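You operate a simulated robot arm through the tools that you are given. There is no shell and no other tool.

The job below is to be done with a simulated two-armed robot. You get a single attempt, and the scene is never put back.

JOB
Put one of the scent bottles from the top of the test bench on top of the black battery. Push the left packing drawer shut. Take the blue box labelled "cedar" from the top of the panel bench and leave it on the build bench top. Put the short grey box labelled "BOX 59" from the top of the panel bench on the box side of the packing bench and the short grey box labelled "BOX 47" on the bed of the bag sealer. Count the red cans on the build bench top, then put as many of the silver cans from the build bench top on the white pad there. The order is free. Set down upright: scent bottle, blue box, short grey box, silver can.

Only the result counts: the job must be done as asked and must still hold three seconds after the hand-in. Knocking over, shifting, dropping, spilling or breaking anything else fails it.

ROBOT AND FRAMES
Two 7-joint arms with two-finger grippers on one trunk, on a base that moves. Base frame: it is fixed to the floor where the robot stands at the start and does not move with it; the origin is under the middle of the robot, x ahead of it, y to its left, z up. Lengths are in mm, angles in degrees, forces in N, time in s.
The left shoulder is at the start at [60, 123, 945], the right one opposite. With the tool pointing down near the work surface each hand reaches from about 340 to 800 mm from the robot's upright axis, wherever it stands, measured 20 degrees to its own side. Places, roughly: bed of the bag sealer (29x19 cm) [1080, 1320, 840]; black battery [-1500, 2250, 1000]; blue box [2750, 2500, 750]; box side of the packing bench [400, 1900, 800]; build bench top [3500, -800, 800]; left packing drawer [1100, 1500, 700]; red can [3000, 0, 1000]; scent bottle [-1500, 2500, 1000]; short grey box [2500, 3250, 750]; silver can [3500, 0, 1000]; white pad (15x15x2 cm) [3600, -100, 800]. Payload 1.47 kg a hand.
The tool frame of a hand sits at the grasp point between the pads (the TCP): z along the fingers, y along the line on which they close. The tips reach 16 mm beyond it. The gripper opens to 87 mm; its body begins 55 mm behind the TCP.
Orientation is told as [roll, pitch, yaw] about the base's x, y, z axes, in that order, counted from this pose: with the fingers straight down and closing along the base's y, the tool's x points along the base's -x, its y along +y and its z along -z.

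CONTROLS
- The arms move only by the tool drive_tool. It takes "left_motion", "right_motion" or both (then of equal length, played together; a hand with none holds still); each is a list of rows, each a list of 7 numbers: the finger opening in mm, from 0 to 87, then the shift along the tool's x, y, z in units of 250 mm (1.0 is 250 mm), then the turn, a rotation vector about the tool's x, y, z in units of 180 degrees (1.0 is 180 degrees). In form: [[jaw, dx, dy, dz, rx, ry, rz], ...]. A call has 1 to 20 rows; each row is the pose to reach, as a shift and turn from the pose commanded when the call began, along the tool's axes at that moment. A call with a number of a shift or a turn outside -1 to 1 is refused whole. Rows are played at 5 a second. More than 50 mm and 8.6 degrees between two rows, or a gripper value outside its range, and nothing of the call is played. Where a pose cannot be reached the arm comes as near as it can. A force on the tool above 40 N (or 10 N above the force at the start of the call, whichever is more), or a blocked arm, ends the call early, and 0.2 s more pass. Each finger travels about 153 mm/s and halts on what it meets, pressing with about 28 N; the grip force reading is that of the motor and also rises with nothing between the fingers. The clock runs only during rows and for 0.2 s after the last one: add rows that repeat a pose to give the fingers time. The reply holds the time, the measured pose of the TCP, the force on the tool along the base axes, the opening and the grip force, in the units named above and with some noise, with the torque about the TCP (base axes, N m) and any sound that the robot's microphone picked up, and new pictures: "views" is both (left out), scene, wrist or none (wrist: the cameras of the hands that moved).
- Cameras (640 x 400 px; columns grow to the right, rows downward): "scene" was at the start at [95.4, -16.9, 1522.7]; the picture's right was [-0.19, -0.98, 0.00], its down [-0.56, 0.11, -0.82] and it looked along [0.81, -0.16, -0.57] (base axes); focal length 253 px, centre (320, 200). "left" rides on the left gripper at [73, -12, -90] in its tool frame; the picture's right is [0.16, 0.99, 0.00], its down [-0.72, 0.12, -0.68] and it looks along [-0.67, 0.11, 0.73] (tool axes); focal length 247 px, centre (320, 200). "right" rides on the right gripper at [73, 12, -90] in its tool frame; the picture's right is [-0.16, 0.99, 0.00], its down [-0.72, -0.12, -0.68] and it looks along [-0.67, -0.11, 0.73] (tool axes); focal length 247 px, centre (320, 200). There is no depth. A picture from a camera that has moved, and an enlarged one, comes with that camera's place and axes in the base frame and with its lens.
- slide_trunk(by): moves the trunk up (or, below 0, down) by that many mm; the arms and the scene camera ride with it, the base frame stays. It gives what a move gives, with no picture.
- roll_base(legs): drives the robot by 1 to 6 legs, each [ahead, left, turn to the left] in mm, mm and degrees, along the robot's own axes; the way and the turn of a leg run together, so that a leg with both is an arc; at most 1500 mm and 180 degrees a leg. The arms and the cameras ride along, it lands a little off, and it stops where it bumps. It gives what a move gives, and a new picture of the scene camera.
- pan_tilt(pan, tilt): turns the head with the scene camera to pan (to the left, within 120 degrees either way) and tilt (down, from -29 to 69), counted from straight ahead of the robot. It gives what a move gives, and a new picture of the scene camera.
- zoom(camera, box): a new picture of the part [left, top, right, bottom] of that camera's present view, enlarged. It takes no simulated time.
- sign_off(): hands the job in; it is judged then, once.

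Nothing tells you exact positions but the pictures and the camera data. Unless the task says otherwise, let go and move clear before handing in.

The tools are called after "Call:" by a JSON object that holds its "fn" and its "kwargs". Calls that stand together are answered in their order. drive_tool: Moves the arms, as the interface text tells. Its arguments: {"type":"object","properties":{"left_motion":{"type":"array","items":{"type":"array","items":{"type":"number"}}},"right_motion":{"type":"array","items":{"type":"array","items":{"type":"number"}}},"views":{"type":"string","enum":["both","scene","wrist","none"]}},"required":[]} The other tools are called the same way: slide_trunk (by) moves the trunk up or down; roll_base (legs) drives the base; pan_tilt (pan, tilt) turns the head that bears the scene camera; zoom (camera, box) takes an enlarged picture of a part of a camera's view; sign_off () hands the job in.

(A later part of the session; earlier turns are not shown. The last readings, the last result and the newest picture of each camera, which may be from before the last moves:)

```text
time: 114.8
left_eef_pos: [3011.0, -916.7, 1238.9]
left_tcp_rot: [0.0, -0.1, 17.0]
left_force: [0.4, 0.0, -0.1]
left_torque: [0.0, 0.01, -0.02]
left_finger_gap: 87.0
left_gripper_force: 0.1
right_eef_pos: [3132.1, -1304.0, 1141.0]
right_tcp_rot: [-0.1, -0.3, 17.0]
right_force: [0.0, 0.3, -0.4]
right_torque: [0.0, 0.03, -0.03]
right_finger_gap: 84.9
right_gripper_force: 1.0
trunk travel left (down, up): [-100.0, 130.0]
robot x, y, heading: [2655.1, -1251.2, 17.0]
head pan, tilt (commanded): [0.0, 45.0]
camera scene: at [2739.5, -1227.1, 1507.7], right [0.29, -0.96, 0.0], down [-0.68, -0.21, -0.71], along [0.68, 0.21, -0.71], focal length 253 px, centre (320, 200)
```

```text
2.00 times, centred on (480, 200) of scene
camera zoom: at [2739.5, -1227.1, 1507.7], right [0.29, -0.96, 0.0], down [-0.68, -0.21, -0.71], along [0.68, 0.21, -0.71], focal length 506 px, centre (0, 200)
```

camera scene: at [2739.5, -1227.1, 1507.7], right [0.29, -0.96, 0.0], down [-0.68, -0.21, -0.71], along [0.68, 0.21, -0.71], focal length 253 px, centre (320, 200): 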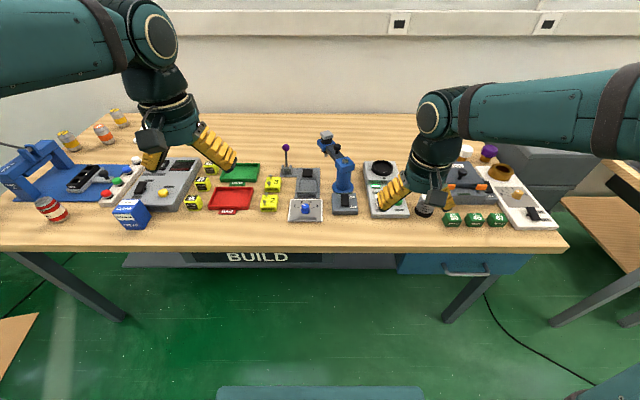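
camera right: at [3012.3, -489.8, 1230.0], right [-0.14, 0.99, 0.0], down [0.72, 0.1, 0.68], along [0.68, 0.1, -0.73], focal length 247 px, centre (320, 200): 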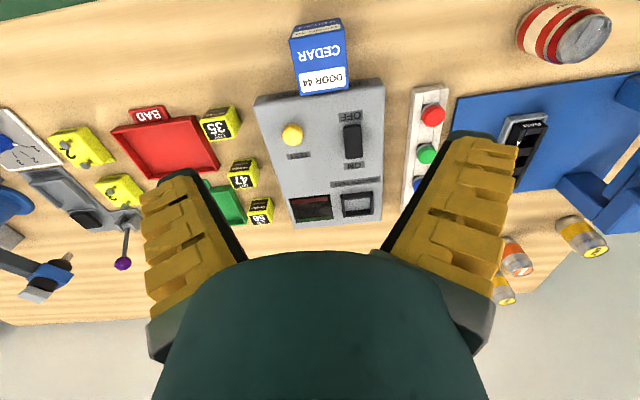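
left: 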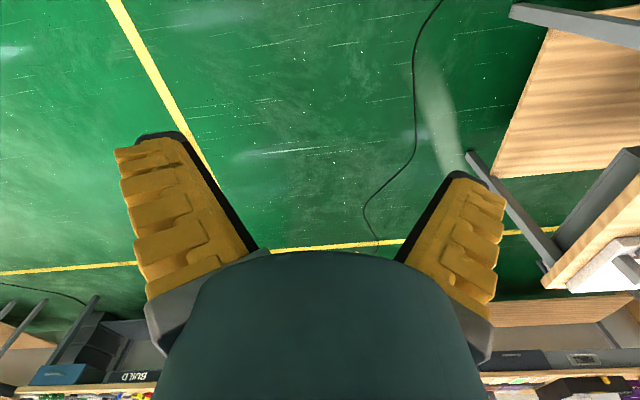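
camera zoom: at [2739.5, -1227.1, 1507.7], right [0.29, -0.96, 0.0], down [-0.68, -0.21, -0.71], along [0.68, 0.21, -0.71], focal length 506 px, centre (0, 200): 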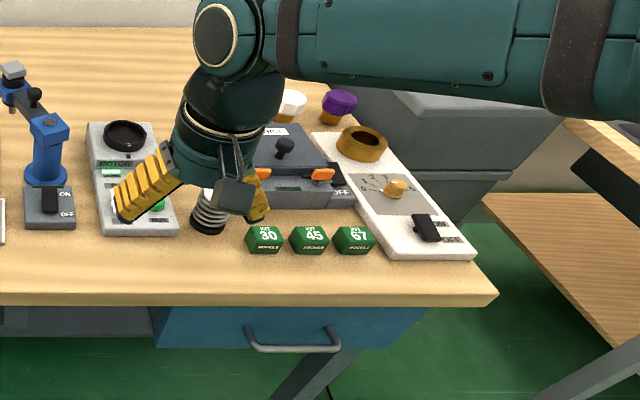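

From here no further red can shows up, but my hands hide parts of the view. I pan to look past them.

Call:
{"fn": "pan_tilt", "kwargs": {"pan": -20, "tilt": 40}}

Call:
{"fn": "zoom", "kwargs": {"camera": "scene", "box": [200, 100, 520, 300]}}

Call:
{"fn": "pan_tilt", "kwargs": {"pan": 40, "tilt": 35}}

Call:
{"fn": "zoom", "kwargs": {"camera": "right", "box": [0, 0, 640, 400]}}

Call:
{"fn": "zoom", "kwargs": {"camera": "left", "box": [0, 0, 640, 400]}}

```text
time: 115.6
left_eef_pos: [3011.0, -915.4, 1238.5]
left_tcp_rot: [0.0, 0.1, 17.0]
left_force: [0.4, -0.1, -0.2]
left_torque: [-0.02, 0.02, 0.03]
left_finger_gap: 87.1
left_gripper_force: 0.1
right_eef_pos: [3131.5, -1302.8, 1139.6]
right_tcp_rot: [0.0, -0.3, 17.0]
right_force: [-0.7, -0.4, 0.2]
right_torque: [-0.03, 0.02, -0.04]
right_finger_gap: 84.9
right_gripper_force: 0.6
trunk travel left (down, up): [-100.0, 130.0]
robot x, y, heading: [2654.0, -1248.4, 17.1]
head pan, tilt (commanded): [-20.0, 40.0]
camera scene: at [2746.6, -1255.2, 1514.9], right [-0.05, -1.0, 0.0], down [-0.64, 0.03, -0.77], along [0.76, -0.04, -0.64], focal length 253 px, centre (320, 200)
```

scene: 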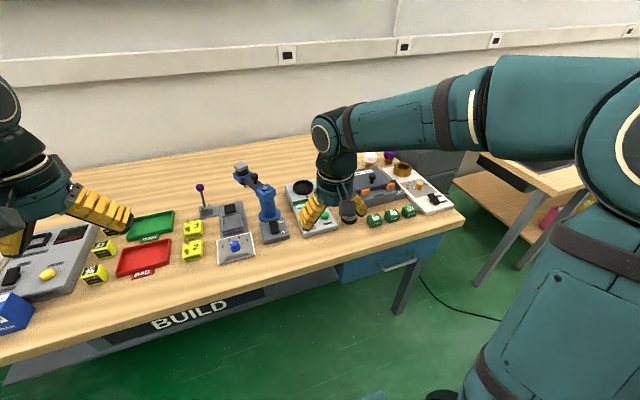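

```text
2.00 times, centred on (360, 200) of scene
camera zoom: at [2746.6, -1255.2, 1514.9], right [-0.05, -1.0, 0.0], down [-0.64, 0.03, -0.77], along [0.76, -0.04, -0.64], focal length 506 px, centre (240, 200)
```

zoom: 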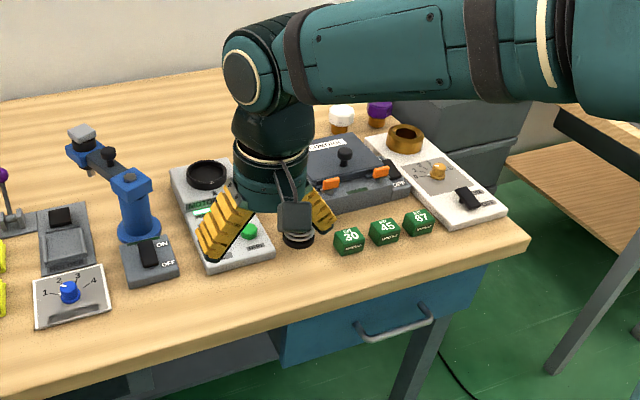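

```text
time: 116.9
left_eef_pos: [3011.4, -917.2, 1238.1]
left_tcp_rot: [0.0, 0.0, 17.1]
left_force: [0.4, -0.9, -0.2]
left_torque: [0.0, 0.01, -0.01]
left_finger_gap: 87.1
left_gripper_force: 0.2
right_eef_pos: [3131.1, -1302.7, 1139.1]
right_tcp_rot: [0.0, -0.3, 17.0]
right_force: [-0.2, -0.7, -0.2]
right_torque: [0.0, 0.02, 0.05]
right_finger_gap: 84.9
right_gripper_force: 0.3
trunk travel left (down, up): [-100.0, 130.0]
robot x, y, heading: [2649.7, -1254.3, 16.9]
head pan, tilt (commanded): [40.0, 35.0]
camera scene: at [2709.7, -1176.9, 1522.5], right [0.84, -0.55, 0.0], down [-0.31, -0.48, -0.82], along [0.45, 0.69, -0.57], focal length 253 px, centre (320, 200)
```

scene: 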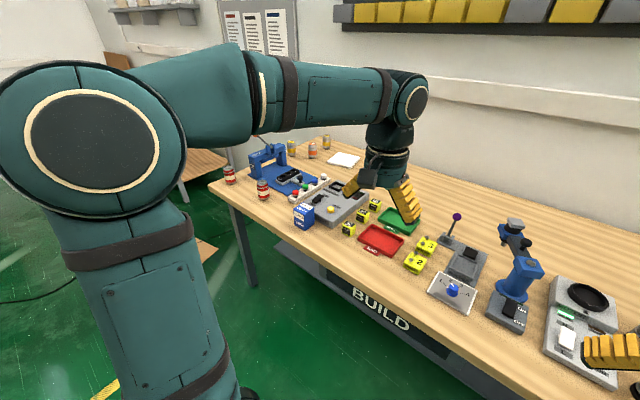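

```text
1.00 times, centred on (320, 200) of right (not enlarged: the box is as wide or as high as the picture)
camera zoom: at [3059.0, -1314.5, 1229.2], right [-0.14, 0.99, 0.0], down [0.72, 0.1, 0.68], along [0.68, 0.09, -0.73], focal length 247 px, centre (320, 200)
```

zoom: 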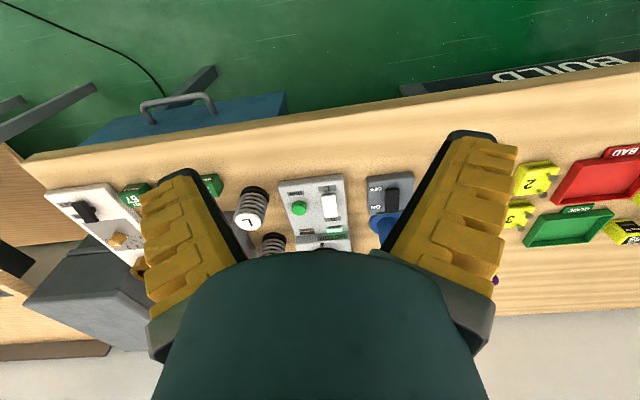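

```text
1.00 times, centred on (320, 200) of left (not enlarged: the box is as wide or as high as the picture)
camera zoom: at [2946.2, -948.0, 1327.4], right [-0.44, 0.9, 0.0], down [0.66, 0.32, 0.68], along [0.61, 0.3, -0.73], focal length 247 px, centre (320, 200)
```

zoom: 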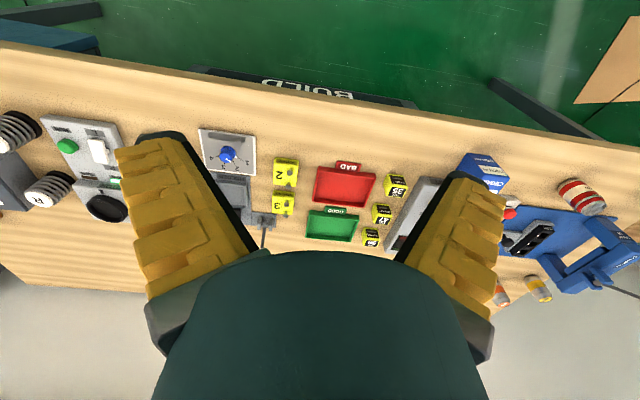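

Only two red cans show from every angle. I double-check the left end with a zoom.

Call:
{"fn": "zoom", "kwargs": {"camera": "scene", "box": [200, 120, 392, 240]}}

```text
3.33 times, centred on (296, 180) of scene
camera zoom: at [2709.7, -1176.9, 1522.5], right [0.84, -0.55, 0.0], down [-0.31, -0.48, -0.82], along [0.45, 0.69, -0.57], focal length 843 px, centre (400, 267)
```

zoom: 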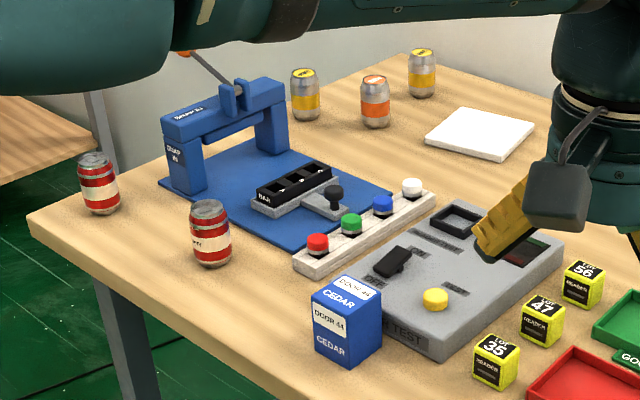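

Confirmed: 2 red cans, so 2 silver cans go on the pad. They stand too deep to reach from the front, so I'll go round to the bench's left end; first I raise the right hand and drive left.

Call:
{"fn": "drive_tool", "kwargs": {"right_motion": [[84, 0, 0, -0.18, 0, 0.0017, 0], [84, 0, 0, -0.36, 0, 0.0017, 0], [84, 0, 0, -0.4, 0, 0.0017, 0]], "views": "none"}}

Call:
{"fn": "roll_base", "kwargs": {"legs": [[0, 1500, 0], [0, 150, 0]]}}

Call:
{"fn": "pan_tilt", "kwargs": {"pan": 0, "tilt": 55}}

```text
time: 117.7
left_eef_pos: [3011.6, -916.5, 1238.7]
left_tcp_rot: [0.0, -0.1, 17.0]
left_force: [0.1, 0.6, 0.2]
left_torque: [0.01, 0.0, 0.0]
left_finger_gap: 86.9
left_gripper_force: 0.0
right_eef_pos: [3132.3, -1303.6, 1239.9]
right_tcp_rot: [0.0, 0.1, 17.0]
right_force: [0.6, 0.4, 0.1]
right_torque: [0.0, 0.02, -0.01]
right_finger_gap: 84.9
right_gripper_force: 0.1
trunk travel left (down, up): [-100.0, 130.0]
robot x, y, heading: [2651.6, -1252.4, 17.1]
head pan, tilt (commanded): [40.0, 35.0]
```

```text
time: 132.6
left_eef_pos: [2519.7, 664.9, 1238.2]
left_tcp_rot: [-0.1, -0.1, 17.3]
left_force: [0.8, 0.2, 0.4]
left_torque: [-0.01, -0.01, -0.03]
left_finger_gap: 87.1
left_gripper_force: 0.1
right_eef_pos: [2643.6, 277.2, 1239.9]
right_tcp_rot: [-0.1, 0.0, 17.4]
right_force: [-0.5, 0.5, 0.3]
right_torque: [0.01, -0.02, -0.02]
right_finger_gap: 84.8
right_gripper_force: 0.3
trunk travel left (down, up): [-100.0, 130.0]
robot x, y, heading: [2163.3, 323.3, 17.5]
head pan, tilt (commanded): [40.0, 35.0]
camera scene: at [2219.9, 401.7, 1522.5], right [0.84, -0.54, 0.0], down [-0.31, -0.48, -0.82], along [0.44, 0.69, -0.57], focal length 253 px, centre (320, 200)
```

scene: 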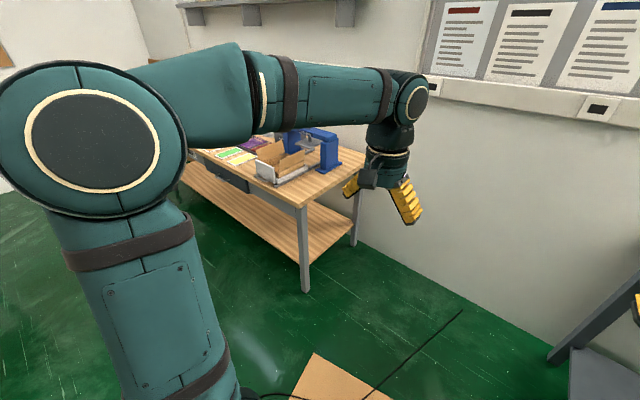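

```text
time: 133.6
left_eef_pos: [2521.3, 662.7, 1237.8]
left_tcp_rot: [0.0, 0.0, 17.3]
left_force: [0.0, 1.0, 0.0]
left_torque: [0.0, -0.04, -0.01]
left_finger_gap: 86.9
left_gripper_force: 0.0
right_eef_pos: [2644.0, 277.1, 1239.0]
right_tcp_rot: [-0.1, 0.1, 17.4]
right_force: [-0.6, 0.2, -0.1]
right_torque: [0.0, -0.03, -0.01]
right_finger_gap: 84.7
right_gripper_force: 0.6
trunk travel left (down, up): [-100.0, 130.0]
robot x, y, heading: [2164.2, 322.5, 17.1]
head pan, tilt (commanded): [0.0, 55.0]
camera scene: at [2241.3, 348.7, 1494.3], right [0.3, -0.95, 0.0], down [-0.78, -0.24, -0.57], along [0.55, 0.17, -0.82], focal length 253 px, centre (320, 200)
```

scene: 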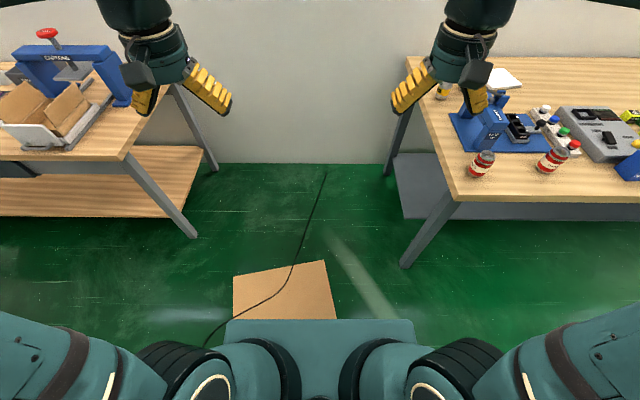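

I'm at the gap between the two benches. I turn right 90° to face along the build bench's end and then slide left into the gap.

Call:
{"fn": "roll_base", "kwargs": {"legs": [[0, 0, -90], [0, 500, 0]]}}

Call:
{"fn": "pan_tilt", "kwargs": {"pan": 20, "tilt": 45}}

```text
time: 142.4
left_eef_pos: [2961.4, 74.8, 1239.1]
left_tcp_rot: [0.0, -0.1, -75.8]
left_force: [0.3, -0.6, 0.2]
left_torque: [0.0, 0.0, -0.02]
left_finger_gap: 87.0
left_gripper_force: 0.1
right_eef_pos: [2567.2, -26.5, 1239.0]
right_tcp_rot: [0.0, 0.0, -75.7]
right_force: [0.0, 0.3, -0.7]
right_torque: [-0.01, 0.04, -0.04]
right_finger_gap: 84.7
right_gripper_force: 0.1
trunk travel left (down, up): [-100.0, 130.0]
robot x, y, heading: [2638.1, 448.8, -75.6]
head pan, tilt (commanded): [0.0, 55.0]
camera scene: at [2660.1, 369.3, 1494.2], right [-0.97, -0.25, 0.0], down [-0.2, 0.79, -0.57], along [0.14, -0.56, -0.82], focal length 253 px, centre (320, 200)
```

scene: 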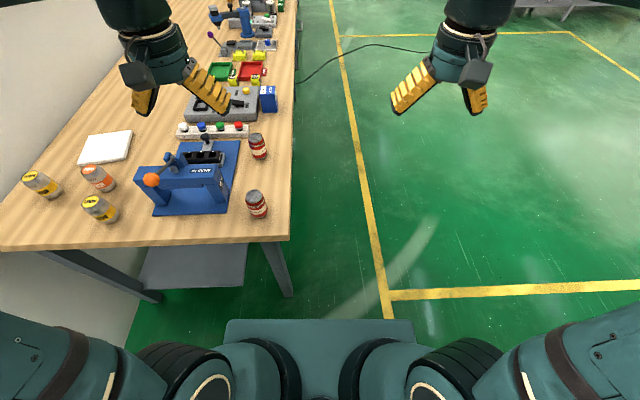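

```text
time: 143.2
left_eef_pos: [2960.5, 75.0, 1239.3]
left_tcp_rot: [0.0, 0.1, -75.7]
left_force: [0.3, -0.6, -0.4]
left_torque: [0.02, -0.02, -0.01]
left_finger_gap: 87.0
left_gripper_force: 0.1
right_eef_pos: [2568.4, -28.9, 1239.0]
right_tcp_rot: [0.0, 0.1, -75.7]
right_force: [0.3, -0.2, 0.4]
right_torque: [0.01, 0.01, 0.0]
right_finger_gap: 84.9
right_gripper_force: 0.5
trunk travel left (down, up): [-100.0, 130.0]
robot x, y, heading: [2640.4, 450.3, -75.6]
head pan, tilt (commanded): [20.0, 45.0]
camera scene: at [2687.9, 371.9, 1507.6], right [-0.83, -0.56, 0.0], down [-0.4, 0.58, -0.71], along [0.4, -0.58, -0.71], focal length 253 px, centre (320, 200)
```

scene: 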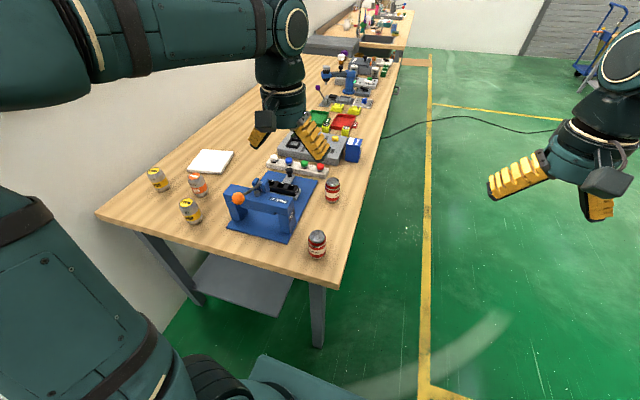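

No bump: the floor cardboard is harmless. I correct heading to be square and slide another 420 mm left, staying clear of the wall.

Call:
{"fn": "roll_base", "kwargs": {"legs": [[0, 0, 2.6], [0, 420, 0]]}}

Call:
{"fn": "pan_tilt", "kwargs": {"pan": 10, "tilt": 45}}

```text
time: 147.9
left_eef_pos: [3383.3, 212.5, 1238.0]
left_tcp_rot: [0.1, 0.0, -73.3]
left_force: [0.2, 0.3, 0.6]
left_torque: [0.0, 0.01, 0.01]
left_finger_gap: 87.1
left_gripper_force: 0.2
right_eef_pos: [2995.4, 91.9, 1239.3]
right_tcp_rot: [-0.1, 0.2, -73.2]
right_force: [-0.2, -0.8, 0.1]
right_torque: [-0.01, 0.02, 0.04]
right_finger_gap: 84.8
right_gripper_force: 0.3
trunk travel left (down, up): [-100.0, 130.0]
robot x, y, heading: [3050.1, 569.7, -73.1]
head pan, tilt (commanded): [20.0, 45.0]
camera scene: at [3097.8, 497.0, 1507.7], right [-0.8, -0.6, 0.0], down [-0.42, 0.57, -0.71], along [0.42, -0.57, -0.71], focal length 253 px, centre (320, 200)
```

scene: 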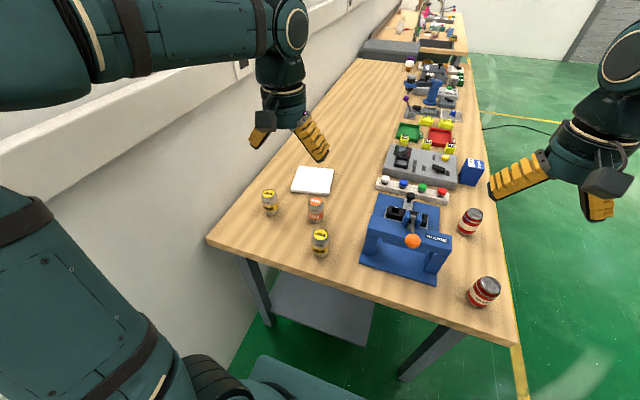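

```text
time: 148.6
left_eef_pos: [3382.5, 212.0, 1238.4]
left_tcp_rot: [0.0, 0.2, -73.2]
left_force: [-0.4, -0.2, -0.5]
left_torque: [0.01, 0.02, -0.01]
left_finger_gap: 87.2
left_gripper_force: 0.1
right_eef_pos: [2994.3, 93.9, 1239.4]
right_tcp_rot: [0.0, 0.0, -73.2]
right_force: [-0.7, -1.4, 0.6]
right_torque: [-0.03, 0.04, 0.03]
right_finger_gap: 84.9
right_gripper_force: 0.4
trunk travel left (down, up): [-100.0, 130.0]
robot x, y, heading: [3047.6, 572.9, -73.2]
head pan, tilt (commanded): [10.0, 45.0]
camera scene: at [3085.5, 489.5, 1507.7], right [-0.89, -0.45, 0.0], down [-0.32, 0.63, -0.71], along [0.32, -0.63, -0.71], focal length 253 px, centre (320, 200)
```

scene: 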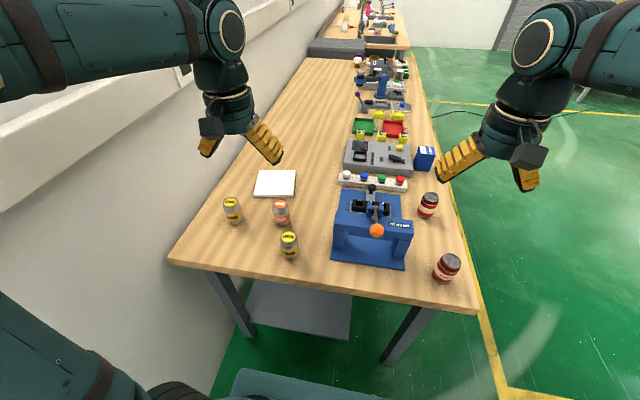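

I now face the bench end squarely with the silver cans and pad ahead-left. I go 95 mm closer and raise the trunk 60 mm for this higher bench, then zoom.

Call:
{"fn": "slide_trunk", "kwargs": {"by": 60}}

Call:
{"fn": "roll_base", "kwargs": {"legs": [[95, 0, 0]]}}

Call:
{"fn": "zoom", "kwargs": {"camera": "scene", "box": [200, 140, 360, 240]}}

```text
time: 149.6
left_eef_pos: [3384.1, 211.4, 1298.6]
left_tcp_rot: [0.0, 0.0, -73.1]
left_force: [0.7, -0.4, 0.4]
left_torque: [0.02, -0.01, -0.01]
left_finger_gap: 87.1
left_gripper_force: 0.1
right_eef_pos: [2994.9, 93.4, 1298.5]
right_tcp_rot: [0.0, 0.0, -73.2]
right_force: [-0.9, -0.4, 0.1]
right_torque: [0.01, -0.01, 0.0]
right_finger_gap: 84.9
right_gripper_force: 0.5
trunk travel left (down, up): [-160.0, 70.0]
robot x, y, heading: [3049.6, 572.0, -73.3]
head pan, tilt (commanded): [10.0, 45.0]
```

```text
time: 150.7
left_eef_pos: [3411.8, 119.6, 1298.8]
left_tcp_rot: [0.1, 0.1, -73.2]
left_force: [0.3, 0.0, 0.3]
left_torque: [0.02, 0.03, -0.02]
left_finger_gap: 87.1
left_gripper_force: 0.0
right_eef_pos: [3021.4, 0.9, 1299.2]
right_tcp_rot: [0.0, 0.0, -73.3]
right_force: [0.6, -0.2, -0.5]
right_torque: [0.03, 0.01, 0.0]
right_finger_gap: 84.9
right_gripper_force: 0.4
trunk travel left (down, up): [-160.0, 70.0]
robot x, y, heading: [3073.7, 478.5, -73.3]
head pan, tilt (commanded): [10.0, 45.0]
camera scene: at [3113.1, 397.5, 1567.6], right [-0.89, -0.45, 0.0], down [-0.32, 0.63, -0.71], along [0.32, -0.63, -0.71], focal length 253 px, centre (320, 200)
```

scene: 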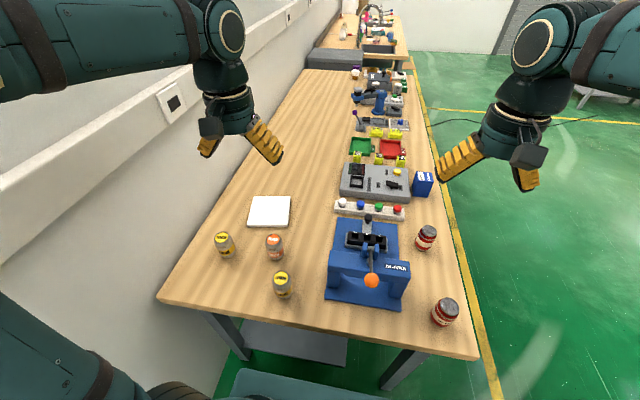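

```text
4.00 times, centred on (280, 190) of scene
camera zoom: at [3113.1, 397.5, 1567.6], right [-0.89, -0.45, 0.0], down [-0.32, 0.63, -0.71], along [0.32, -0.63, -0.71], focal length 1011 px, centre (480, 240)
```

zoom: 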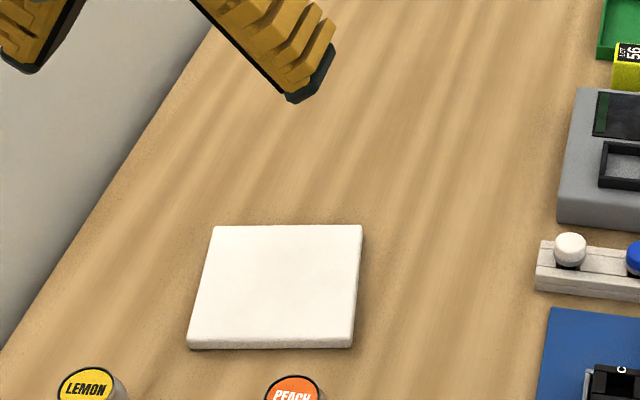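

Call:
{"fn": "zoom", "kwargs": {"camera": "scene", "box": [190, 190, 350, 290]}}

Call:
{"fn": "zoom", "kwargs": {"camera": "scene", "box": [190, 220, 350, 320]}}

```text
4.00 times, centred on (270, 240) of scene
camera zoom: at [3113.1, 397.5, 1567.6], right [-0.89, -0.45, 0.0], down [-0.32, 0.63, -0.71], along [0.32, -0.63, -0.71], focal length 1011 px, centre (520, 40)
```

zoom: 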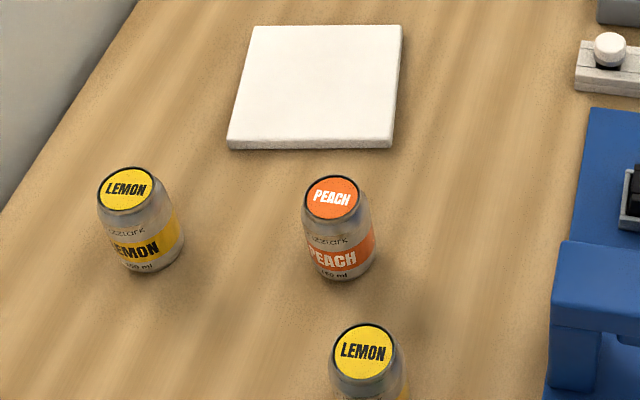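

```text
4.00 times, centred on (270, 270) of scene
camera zoom: at [3113.1, 397.5, 1567.6], right [-0.89, -0.45, 0.0], down [-0.32, 0.63, -0.71], along [0.32, -0.63, -0.71], focal length 1011 px, centre (520, -80)
```

zoom: 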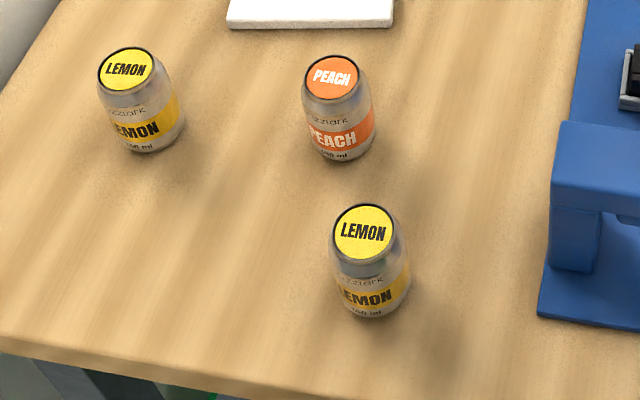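

Silver cans: PEACH at ≈[3451, 49], LEMON at ≈[3359, 147] and ≈[3598, 114], tops z≈934; pad centre ≈[3579, -102], turned about 11° to the bench. I edge 40 mm closer so the far side of the pad is in reach.

Call:
{"fn": "roll_base", "kwargs": {"legs": [[40, 0, 0]]}}

Call:
{"fn": "zoom", "kwargs": {"camera": "scene", "box": [180, 200, 340, 300]}}

```text
time: 151.6
left_eef_pos: [3422.3, 82.5, 1298.4]
left_tcp_rot: [0.0, 0.1, -73.3]
left_force: [0.7, 0.6, -0.8]
left_torque: [0.04, 0.02, 0.02]
left_finger_gap: 87.0
left_gripper_force: 0.1
right_eef_pos: [3034.3, -37.7, 1298.4]
right_tcp_rot: [0.1, 0.1, -73.3]
right_force: [0.2, -0.6, 0.1]
right_torque: [0.02, 0.02, -0.03]
right_finger_gap: 84.8
right_gripper_force: 0.3
trunk travel left (down, up): [-160.0, 70.0]
robot x, y, heading: [3086.4, 443.3, -73.2]
head pan, tilt (commanded): [10.0, 45.0]
camera scene: at [3125.0, 357.9, 1567.6], right [-0.89, -0.45, 0.0], down [-0.32, 0.63, -0.71], along [0.32, -0.63, -0.71], focal length 253 px, centre (320, 200)
```

scene: 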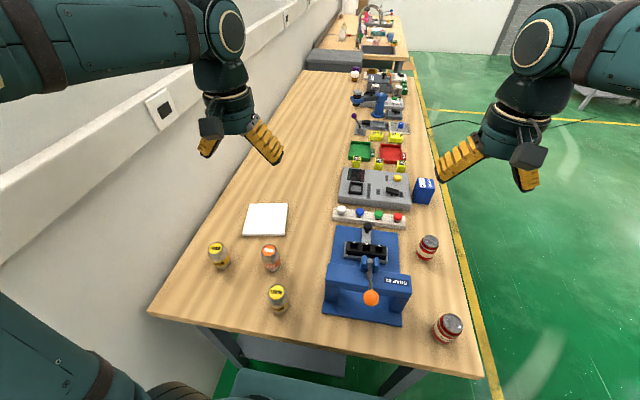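

```text
4.00 times, centred on (260, 250) of scene
camera zoom: at [3125.0, 357.9, 1567.6], right [-0.89, -0.45, 0.0], down [-0.32, 0.63, -0.71], along [0.32, -0.63, -0.71], focal length 1011 px, centre (560, 0)
```

zoom: 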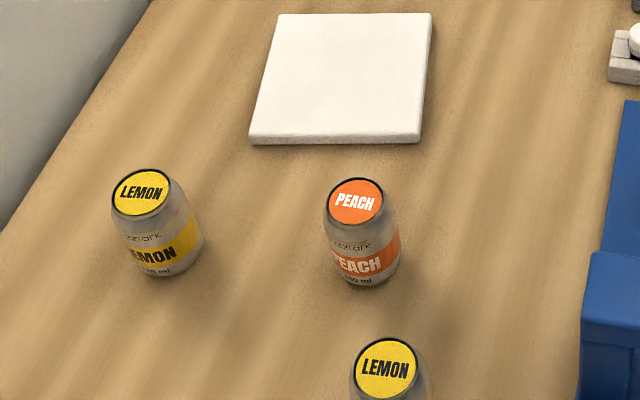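

PEACH and pad positions are confirmed. I bring the left hand above PEACH.

Call:
{"fn": "drive_tool", "kwargs": {"left_motion": [[87, -0.03, 0.012, 0.162, 0, 0, 0], [87, -0.06, 0.024, 0.324, 0, 0, 0], [87, -0.09, 0.036, 0.486, 0, 0, 0], [87, -0.12, 0.048, 0.648, 0, 0, 0], [87, -0.15, 0.06, 0.81, 0, 0, 0], [87, -0.162, 0.065, 0.973, 0, 0, 0], [87, -0.162, 0.065, 0.973, 0, 0, 0]], "views": "both"}}

```text
time: 153.2
left_eef_pos: [3449.4, 49.5, 1055.1]
left_tcp_rot: [-0.1, -0.1, -73.3]
left_force: [0.4, 0.1, -0.2]
left_torque: [-0.01, -0.01, 0.0]
left_finger_gap: 86.8
left_gripper_force: 0.0
right_eef_pos: [3032.8, -35.2, 1300.2]
right_tcp_rot: [0.0, -0.1, -73.4]
right_force: [0.8, -0.1, 0.5]
right_torque: [0.0, -0.02, 0.01]
right_finger_gap: 84.8
right_gripper_force: 0.2
trunk travel left (down, up): [-160.0, 70.0]
robot x, y, heading: [3086.1, 439.0, -73.4]
head pan, tilt (commanded): [10.0, 45.0]
camera scene: at [3124.2, 360.5, 1567.8], right [-0.89, -0.45, 0.0], down [-0.32, 0.63, -0.71], along [0.32, -0.63, -0.71], focal length 253 px, centre (320, 200)
camera left: at [3417.9, 117.1, 1143.9], right [0.9, 0.43, 0.0], down [0.32, -0.66, 0.68], along [0.3, -0.61, -0.73], focal length 247 px, centre (320, 200)
```

scene: 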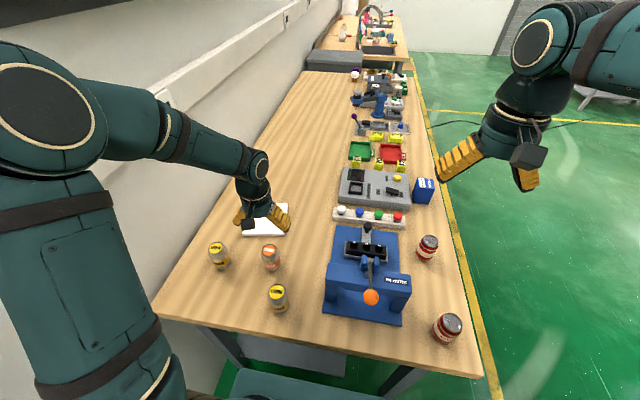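
left: 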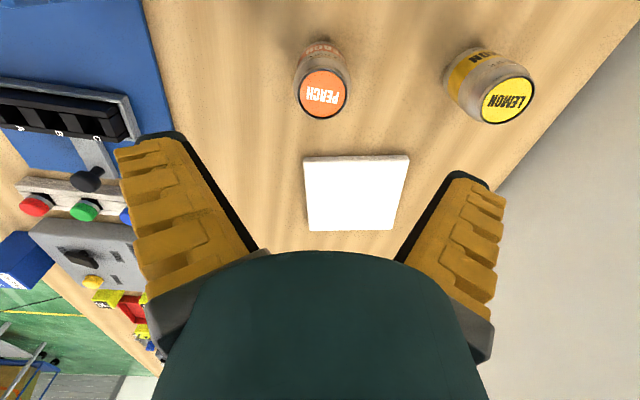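

PEACH sits right under the hand, 3 mm to its left. I descend around it.

Call:
{"fn": "drive_tool", "kwargs": {"left_motion": [[82, 0, 0.012, 0.08, 0, 0, 0], [82, 0, 0.012, 0.24, 0, 0, 0], [82, 0, 0.012, 0.4, 0, 0, 0], [82, 0, 0.012, 0.54, 0, 0, 0], [82, 0, 0.012, 0.64, 0, 0, 0], [82, 0, 0.012, 0.66, 0, 0, 0], [82, 0, 0.012, 0.66, 0, 0, 0]], "views": "wrist"}}

```text
time: 154.8
left_eef_pos: [3450.8, 49.2, 890.3]
left_tcp_rot: [0.0, 0.1, -73.4]
left_force: [-0.2, -0.9, 0.5]
left_torque: [0.01, 0.01, -0.01]
left_finger_gap: 83.1
left_gripper_force: 0.5
right_eef_pos: [3033.8, -35.7, 1298.8]
right_tcp_rot: [0.1, 0.1, -73.3]
right_force: [-0.7, 0.2, 0.1]
right_torque: [-0.01, -0.03, 0.03]
right_finger_gap: 84.8
right_gripper_force: 0.4
trunk travel left (down, up): [-160.0, 70.0]
robot x, y, heading: [3087.0, 440.6, -73.4]
head pan, tilt (commanded): [10.0, 45.0]
camera left: at [3420.5, 116.3, 979.8], right [0.9, 0.43, 0.0], down [0.32, -0.66, 0.68], along [0.3, -0.61, -0.73], focal length 247 px, centre (320, 200)
```

left: 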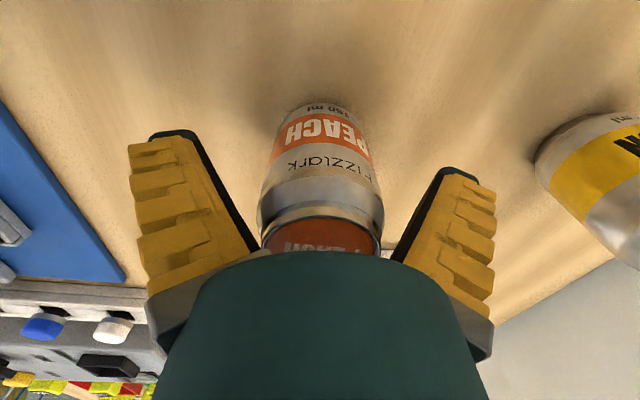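

The can is between the fingers. I close and lift gently.

Call:
{"fn": "drive_tool", "kwargs": {"left_motion": [[60, 0, 0, 0, 0, 0, 0], [45, 0, 0, 0, 0, 0, 0], [45, 0, 0, 0, 0, 0, 0], [45, 0, 0, -0.03, 0, 0, 0], [45, 0, 0, -0.12, 0, 0, 0], [45, 0, 0, -0.28, 0, 0, 0], [45, 0, 0, -0.44, 0, 0, 0]], "views": "both"}}

```text
time: 156.4
left_eef_pos: [3449.9, 50.1, 1002.6]
left_tcp_rot: [0.1, 0.0, -73.3]
left_force: [-0.9, 0.3, -1.7]
left_torque: [0.02, -0.01, -0.01]
left_finger_gap: 52.5
left_gripper_force: 27.9
right_eef_pos: [3032.7, -36.6, 1300.1]
right_tcp_rot: [0.0, 0.1, -73.2]
right_force: [-1.1, 0.2, 0.4]
right_torque: [-0.01, 0.01, 0.0]
right_finger_gap: 84.7
right_gripper_force: 0.5
trunk travel left (down, up): [-160.0, 70.0]
robot x, y, heading: [3085.2, 441.3, -73.3]
head pan, tilt (commanded): [10.0, 45.0]
camera scene: at [3124.2, 360.4, 1567.7], right [-0.89, -0.45, 0.0], down [-0.32, 0.63, -0.71], along [0.32, -0.63, -0.71], focal length 253 px, centre (320, 200)
camera left: at [3420.1, 116.9, 1091.7], right [0.9, 0.43, 0.0], down [0.32, -0.66, 0.68], along [0.3, -0.61, -0.73], focal length 247 px, centre (320, 200)
```

scene: 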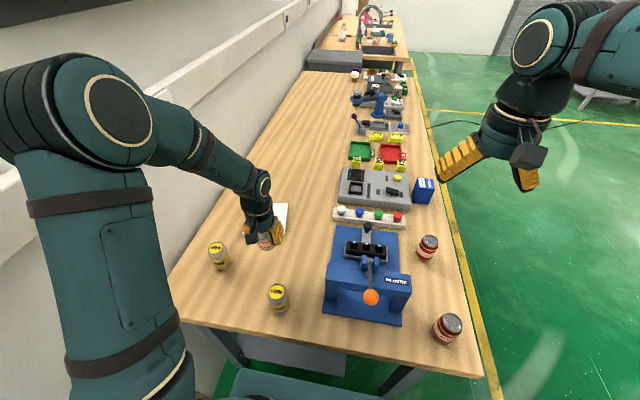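
left: 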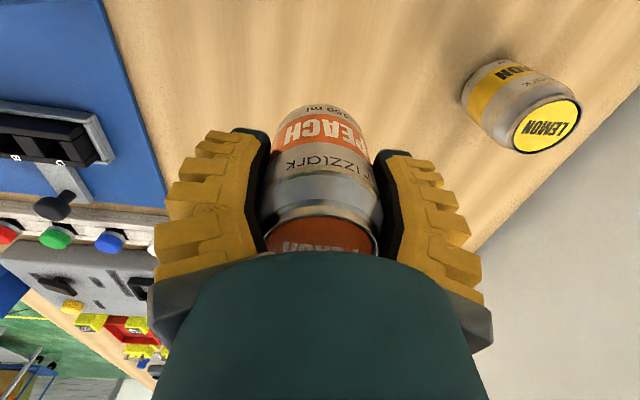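

PEACH is held firmly (52.5 mm). I carry it over the far half of the pad.

Call:
{"fn": "drive_tool", "kwargs": {"left_motion": [[45, -0.145, 0.059, 0, 0, 0, 0], [45, -0.29, 0.118, 0, 0, 0, 0], [45, -0.435, 0.177, 0, 0, 0, 0], [45, -0.58, 0.235, 0, 0, 0, 0], [45, -0.725, 0.294, 0, 0, 0, 0], [45, -0.87, 0.353, 0, 0, 0, 0], [45, -0.87, 0.353, 0, 0, 0, 0]], "views": "both"}}

Call:
{"fn": "zoom", "kwargs": {"camera": "scene", "box": [180, 160, 340, 260]}}

```text
time: 158.0
left_eef_pos: [3599.4, -132.4, 1001.2]
left_tcp_rot: [0.0, 0.2, -73.4]
left_force: [0.3, 0.4, -2.4]
left_torque: [-0.03, -0.02, 0.01]
left_finger_gap: 52.3
left_gripper_force: 27.7
right_eef_pos: [3033.3, -35.1, 1299.7]
right_tcp_rot: [-0.1, 0.0, -73.3]
right_force: [0.5, -0.2, 0.4]
right_torque: [-0.01, -0.02, 0.03]
right_finger_gap: 84.8
right_gripper_force: 0.2
trunk travel left (down, up): [-160.0, 70.0]
robot x, y, heading: [3084.1, 444.3, -73.4]
head pan, tilt (commanded): [10.0, 45.0]
camera scene: at [3124.0, 360.5, 1567.8], right [-0.89, -0.45, 0.0], down [-0.32, 0.63, -0.71], along [0.32, -0.63, -0.71], focal length 253 px, centre (320, 200)
camera left: at [3568.2, -66.0, 1090.5], right [0.9, 0.43, 0.0], down [0.32, -0.66, 0.68], along [0.3, -0.61, -0.73], focal length 247 px, centre (320, 200)
```

scene: 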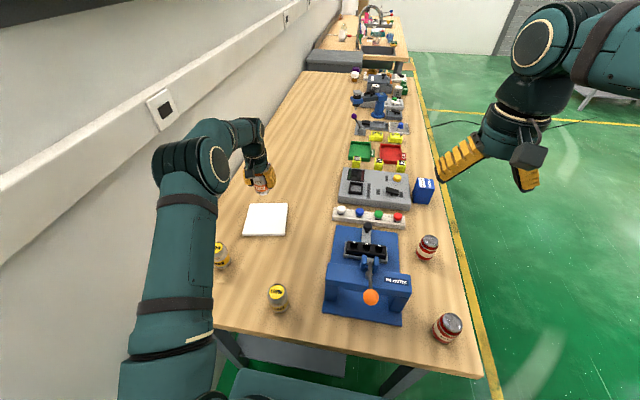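
left: 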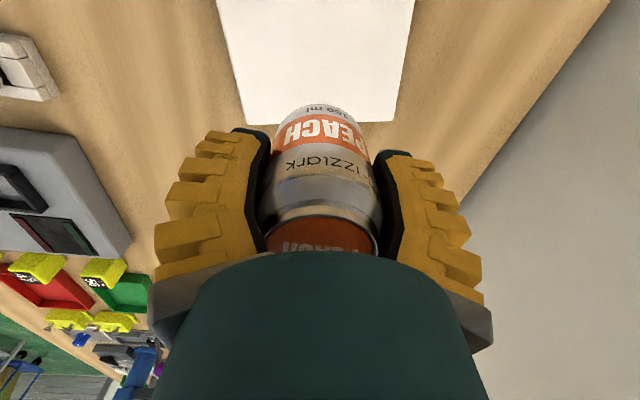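

```text
4.00 times, centred on (260, 210) of scene
camera zoom: at [3124.0, 360.5, 1567.8], right [-0.89, -0.45, 0.0], down [-0.32, 0.63, -0.71], along [0.32, -0.63, -0.71], focal length 1011 px, centre (560, 160)
```

zoom: 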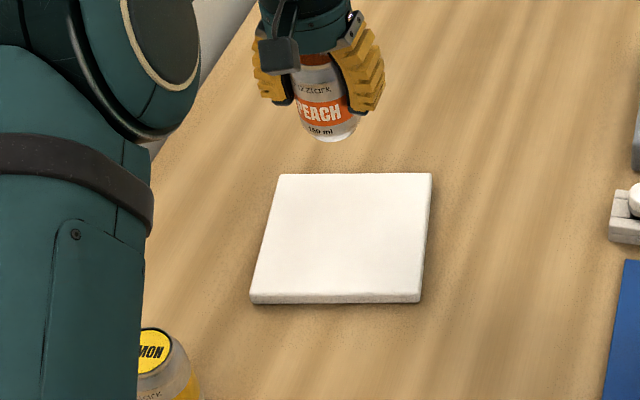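

The wrist view confirms the can hangs over the pad with 38 mm to its far edge. I lower it to the pad.

Call:
{"fn": "drive_tool", "kwargs": {"left_motion": [[45, 0, 0, 0.16, 0, 0, 0], [45, 0, 0, 0.29, 0, 0, 0], [45, 0, 0, 0.33, 0, 0, 0], [45, 0, 0, 0.345, 0, 0, 0], [45, 0, 0, 0.355, 0, 0, 0], [45, 0, 0, 0.361, 0, 0, 0], [45, 0, 0, 0.361, 0, 0, 0]], "views": "both"}}

Call:
{"fn": "zoom", "kwargs": {"camera": "scene", "box": [180, 160, 340, 260]}}

```text
time: 159.6
left_eef_pos: [3599.2, -133.1, 909.4]
left_tcp_rot: [0.0, 0.0, -73.2]
left_force: [-1.1, -0.1, -2.4]
left_torque: [0.0, 0.06, 0.02]
left_finger_gap: 51.8
left_gripper_force: 27.6
right_eef_pos: [3034.6, -36.1, 1300.3]
right_tcp_rot: [0.0, 0.0, -73.4]
right_force: [-0.3, 0.7, -0.4]
right_torque: [0.01, -0.02, 0.0]
right_finger_gap: 84.8
right_gripper_force: 0.1
trunk travel left (down, up): [-160.0, 70.0]
robot x, y, heading: [3086.2, 442.1, -72.9]
head pan, tilt (commanded): [10.0, 45.0]
camera scene: at [3124.6, 359.7, 1567.7], right [-0.89, -0.45, 0.0], down [-0.32, 0.63, -0.71], along [0.32, -0.63, -0.71], focal length 253 px, centre (320, 200)
camera left: at [3568.4, -66.7, 998.4], right [0.9, 0.43, 0.0], down [0.32, -0.66, 0.68], along [0.3, -0.61, -0.73], focal length 247 px, centre (320, 200)
```

scene: 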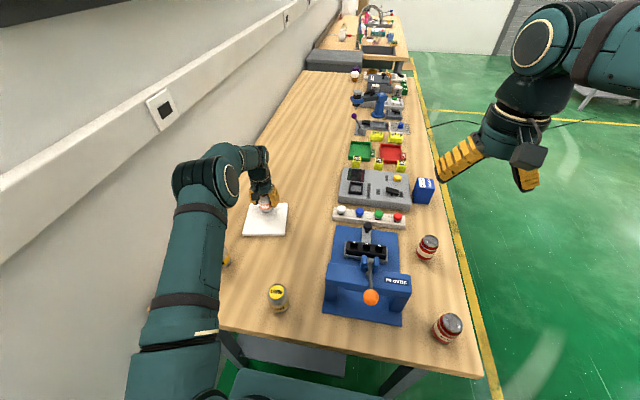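
left: 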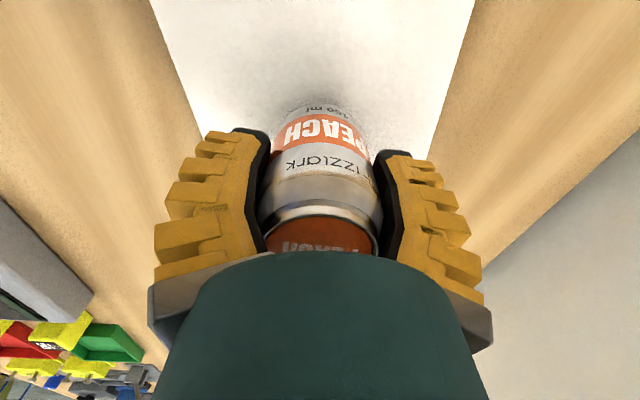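

```text
4.00 times, centred on (260, 210) of scene
camera zoom: at [3124.6, 359.7, 1567.7], right [-0.89, -0.45, 0.0], down [-0.32, 0.63, -0.71], along [0.32, -0.63, -0.71], focal length 1011 px, centre (560, 160)
```

zoom: 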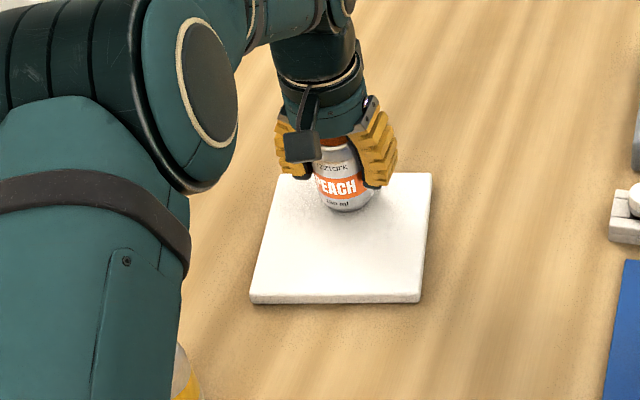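

No contact yet (force only the can's weight). I lower millimetre by millimetre until it touches.

Call:
{"fn": "drive_tool", "kwargs": {"left_motion": [[45, 0, 0, 0.004, 0, 0, 0], [45, 0, 0, 0.008, 0, 0, 0], [45, 0, 0, 0.012, 0, 0, 0], [45, 0, 0, 0.016, 0, 0, 0], [45, 0, 0, 0.016, 0, 0, 0]], "views": "none"}}

```text
time: 160.8
left_eef_pos: [3599.6, -133.0, 907.1]
left_tcp_rot: [0.1, 0.1, -73.3]
left_force: [0.7, 0.3, 6.0]
left_torque: [0.14, 0.1, 0.01]
left_finger_gap: 52.2
left_gripper_force: 27.8
right_eef_pos: [3033.1, -36.6, 1298.4]
right_tcp_rot: [0.0, -0.1, -73.3]
right_force: [0.6, -1.1, -1.0]
right_torque: [0.03, 0.02, -0.01]
right_finger_gap: 84.6
right_gripper_force: 0.3
trunk travel left (down, up): [-160.0, 70.0]
robot x, y, heading: [3087.7, 440.5, -73.4]
head pan, tilt (commanded): [10.0, 45.0]
```

Contact with the pad (about 8 N). I ease up 1 mm, open, and rise clear.

Call:
{"fn": "drive_tool", "kwargs": {"left_motion": [[45, 0, 0, -0.006, 0, 0, 0], [56, 0, 0, -0.006, 0, 0, 0], [68, 0, 0, -0.006, 0, 0, 0], [84, 0, 0, -0.006, 0, 0, 0], [84, 0, 0, -0.1, 0, 0, 0], [84, 0, 0, -0.28, 0, 0, 0], [84, 0, 0, -0.46, 0, 0, 0], [84, 0, 0, -0.6, 0, 0, 0]], "views": "both"}}

Call:
{"fn": "zoom", "kwargs": {"camera": "scene", "box": [180, 180, 340, 280]}}

```text
time: 162.6
left_eef_pos: [3598.0, -135.7, 1055.2]
left_tcp_rot: [0.0, 0.0, -73.5]
left_force: [-0.4, 0.1, 0.3]
left_torque: [0.01, -0.03, 0.0]
left_finger_gap: 84.7
left_gripper_force: 0.3
right_eef_pos: [3032.9, -36.7, 1300.5]
right_tcp_rot: [0.0, 0.0, -73.3]
right_force: [-0.4, -0.7, -0.3]
right_torque: [-0.02, -0.01, 0.03]
right_finger_gap: 84.7
right_gripper_force: 0.9
trunk travel left (down, up): [-160.0, 70.0]
robot x, y, heading: [3088.4, 442.3, -73.3]
head pan, tilt (commanded): [10.0, 45.0]
camera scene: at [3124.1, 360.3, 1567.7], right [-0.89, -0.45, 0.0], down [-0.32, 0.63, -0.71], along [0.32, -0.63, -0.71], focal length 253 px, centre (320, 200)
camera left: at [3567.2, -68.1, 1144.4], right [0.9, 0.43, 0.0], down [0.32, -0.66, 0.68], along [0.3, -0.61, -0.73], focal length 247 px, centre (320, 200)
```

scene: 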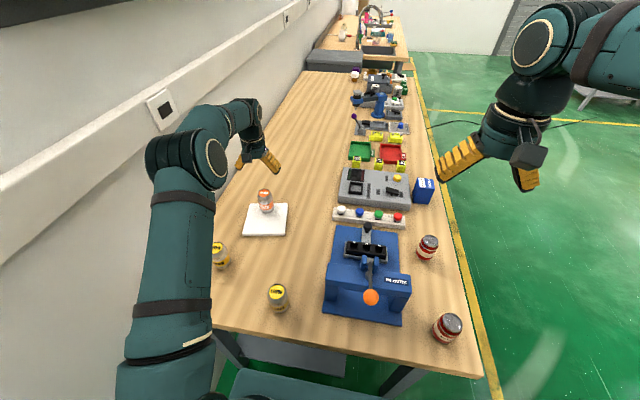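
left: 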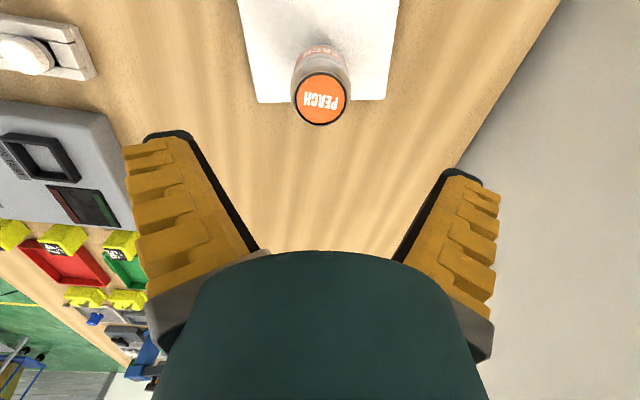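

```text
4.00 times, centred on (260, 230) of scene
camera zoom: at [3124.1, 360.3, 1567.7], right [-0.89, -0.45, 0.0], down [-0.32, 0.63, -0.71], along [0.32, -0.63, -0.71], focal length 1011 px, centre (560, 80)
```

zoom: 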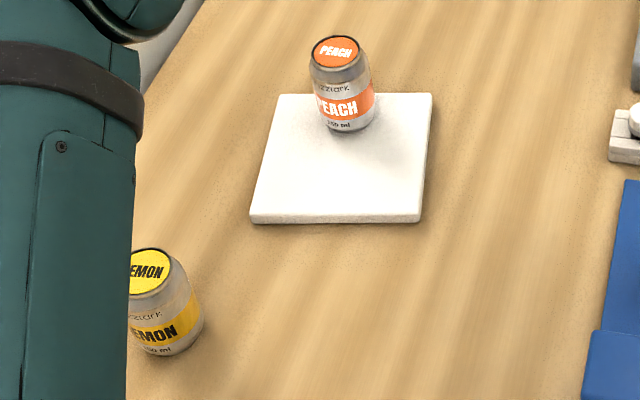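

PEACH stands upright on the pad. Next I bring the left hand back over the near LEMON can.

Call:
{"fn": "drive_tool", "kwargs": {"left_motion": [[84, 0.15, -0.0655, 0, 0, 0, 0], [84, 0.3, -0.131, 0, 0, 0, 0], [84, 0.45, -0.1965, 0, 0, 0, 0], [84, 0.6, -0.262, 0, 0, 0, 0], [84, 0.75, -0.3275, 0, 0, 0, 0], [84, 0.9, -0.393, 0, 0, 0, 0]], "views": "none"}}

Call:
{"fn": "drive_tool", "kwargs": {"left_motion": [[84, 0.15, -0.066, 0, 0, 0, 0], [84, 0.3, -0.132, 0, 0, 0, 0], [84, 0.457, -0.2, 0, 0, 0, 0], [84, 0.457, -0.2, 0, 0, 0, 0]], "views": "both"}}

```text
time: 164.0
left_eef_pos: [3438.8, 54.5, 1056.0]
left_tcp_rot: [0.1, 0.0, -73.3]
left_force: [-0.5, 1.2, -0.6]
left_torque: [-0.02, -0.01, 0.0]
left_finger_gap: 85.0
left_gripper_force: 0.4
right_eef_pos: [3033.0, -35.3, 1299.8]
right_tcp_rot: [0.1, 0.0, -73.3]
right_force: [-0.7, 0.2, 1.0]
right_torque: [-0.02, -0.02, -0.02]
right_finger_gap: 85.0
right_gripper_force: 0.3
trunk travel left (down, up): [-160.0, 70.0]
robot x, y, heading: [3087.6, 440.0, -73.3]
head pan, tilt (commanded): [10.0, 45.0]
```

```text
time: 165.0
left_eef_pos: [3361.5, 147.9, 1054.5]
left_tcp_rot: [0.0, 0.1, -73.4]
left_force: [0.6, 0.2, 0.6]
left_torque: [0.04, 0.02, 0.03]
left_finger_gap: 84.9
left_gripper_force: 0.5
right_eef_pos: [3034.2, -38.3, 1298.3]
right_tcp_rot: [-0.1, 0.0, -73.3]
right_force: [0.5, 0.4, -0.9]
right_torque: [-0.02, 0.0, 0.0]
right_finger_gap: 84.9
right_gripper_force: 0.3
trunk travel left (down, up): [-160.0, 70.0]
robot x, y, heading: [3089.5, 441.4, -73.2]
head pan, tilt (commanded): [10.0, 45.0]
camera scene: at [3124.9, 358.7, 1567.6], right [-0.89, -0.45, 0.0], down [-0.32, 0.63, -0.71], along [0.32, -0.63, -0.71], focal length 253 px, centre (320, 200)
camera left: at [3330.0, 215.0, 1144.1], right [0.9, 0.43, 0.0], down [0.32, -0.66, 0.68], along [0.3, -0.61, -0.73], focal length 247 px, centre (320, 200)
```

scene: 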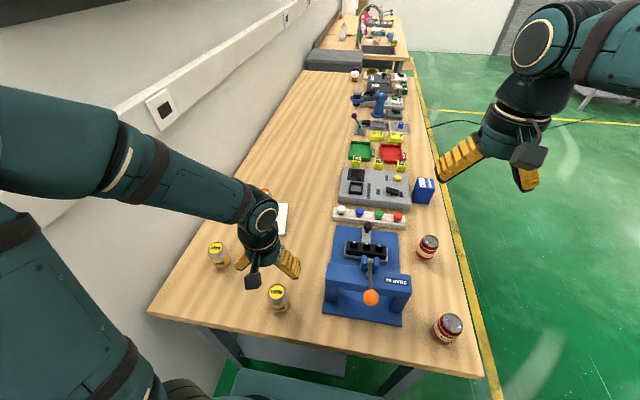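
left: 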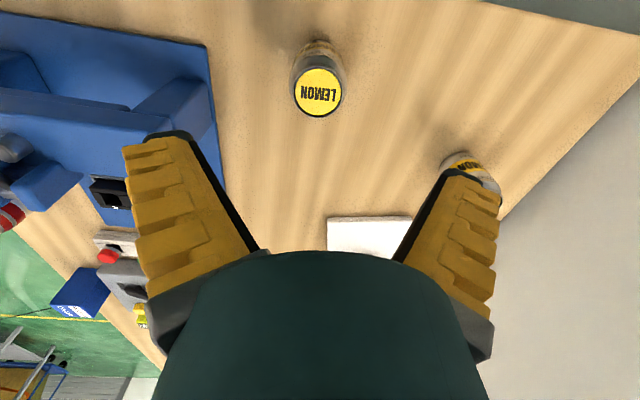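

LEMON is centred beneath the hand. I descend with the jaw at 76 mm to stay clear of the blue press.

Call:
{"fn": "drive_tool", "kwargs": {"left_motion": [[76, 0, 0, 0.08, 0, 0, 0], [76, 0, 0, 0.24, 0, 0, 0], [76, 0, 0, 0.4, 0, 0, 0], [76, 0, 0, 0.54, 0, 0, 0], [76, 0, 0, 0.64, 0, 0, 0], [76, 0, 0, 0.66, 0, 0, 0], [76, 0, 0, 0.66, 0, 0, 0]], "views": "wrist"}}

```text
time: 166.6
left_eef_pos: [3359.6, 151.4, 892.0]
left_tcp_rot: [0.0, 0.1, -73.4]
left_force: [-0.7, -0.4, 0.0]
left_torque: [0.0, -0.02, -0.03]
left_finger_gap: 78.3
left_gripper_force: 2.5
right_eef_pos: [3034.1, -37.2, 1299.3]
right_tcp_rot: [0.0, 0.0, -73.3]
right_force: [0.8, -0.5, -0.7]
right_torque: [0.0, 0.0, 0.02]
right_finger_gap: 84.7
right_gripper_force: 0.3
trunk travel left (down, up): [-160.0, 70.0]
robot x, y, heading: [3083.7, 442.0, -73.3]
head pan, tilt (commanded): [10.0, 45.0]
camera left: at [3328.5, 216.1, 980.6], right [0.9, 0.43, 0.0], down [0.32, -0.66, 0.68], along [0.3, -0.61, -0.73], focal length 247 px, centre (320, 200)
```

left: 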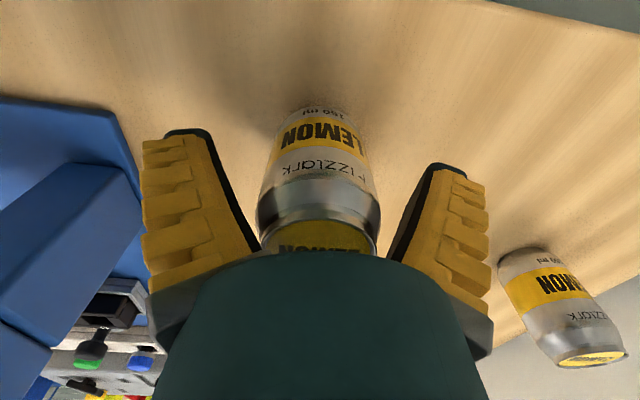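

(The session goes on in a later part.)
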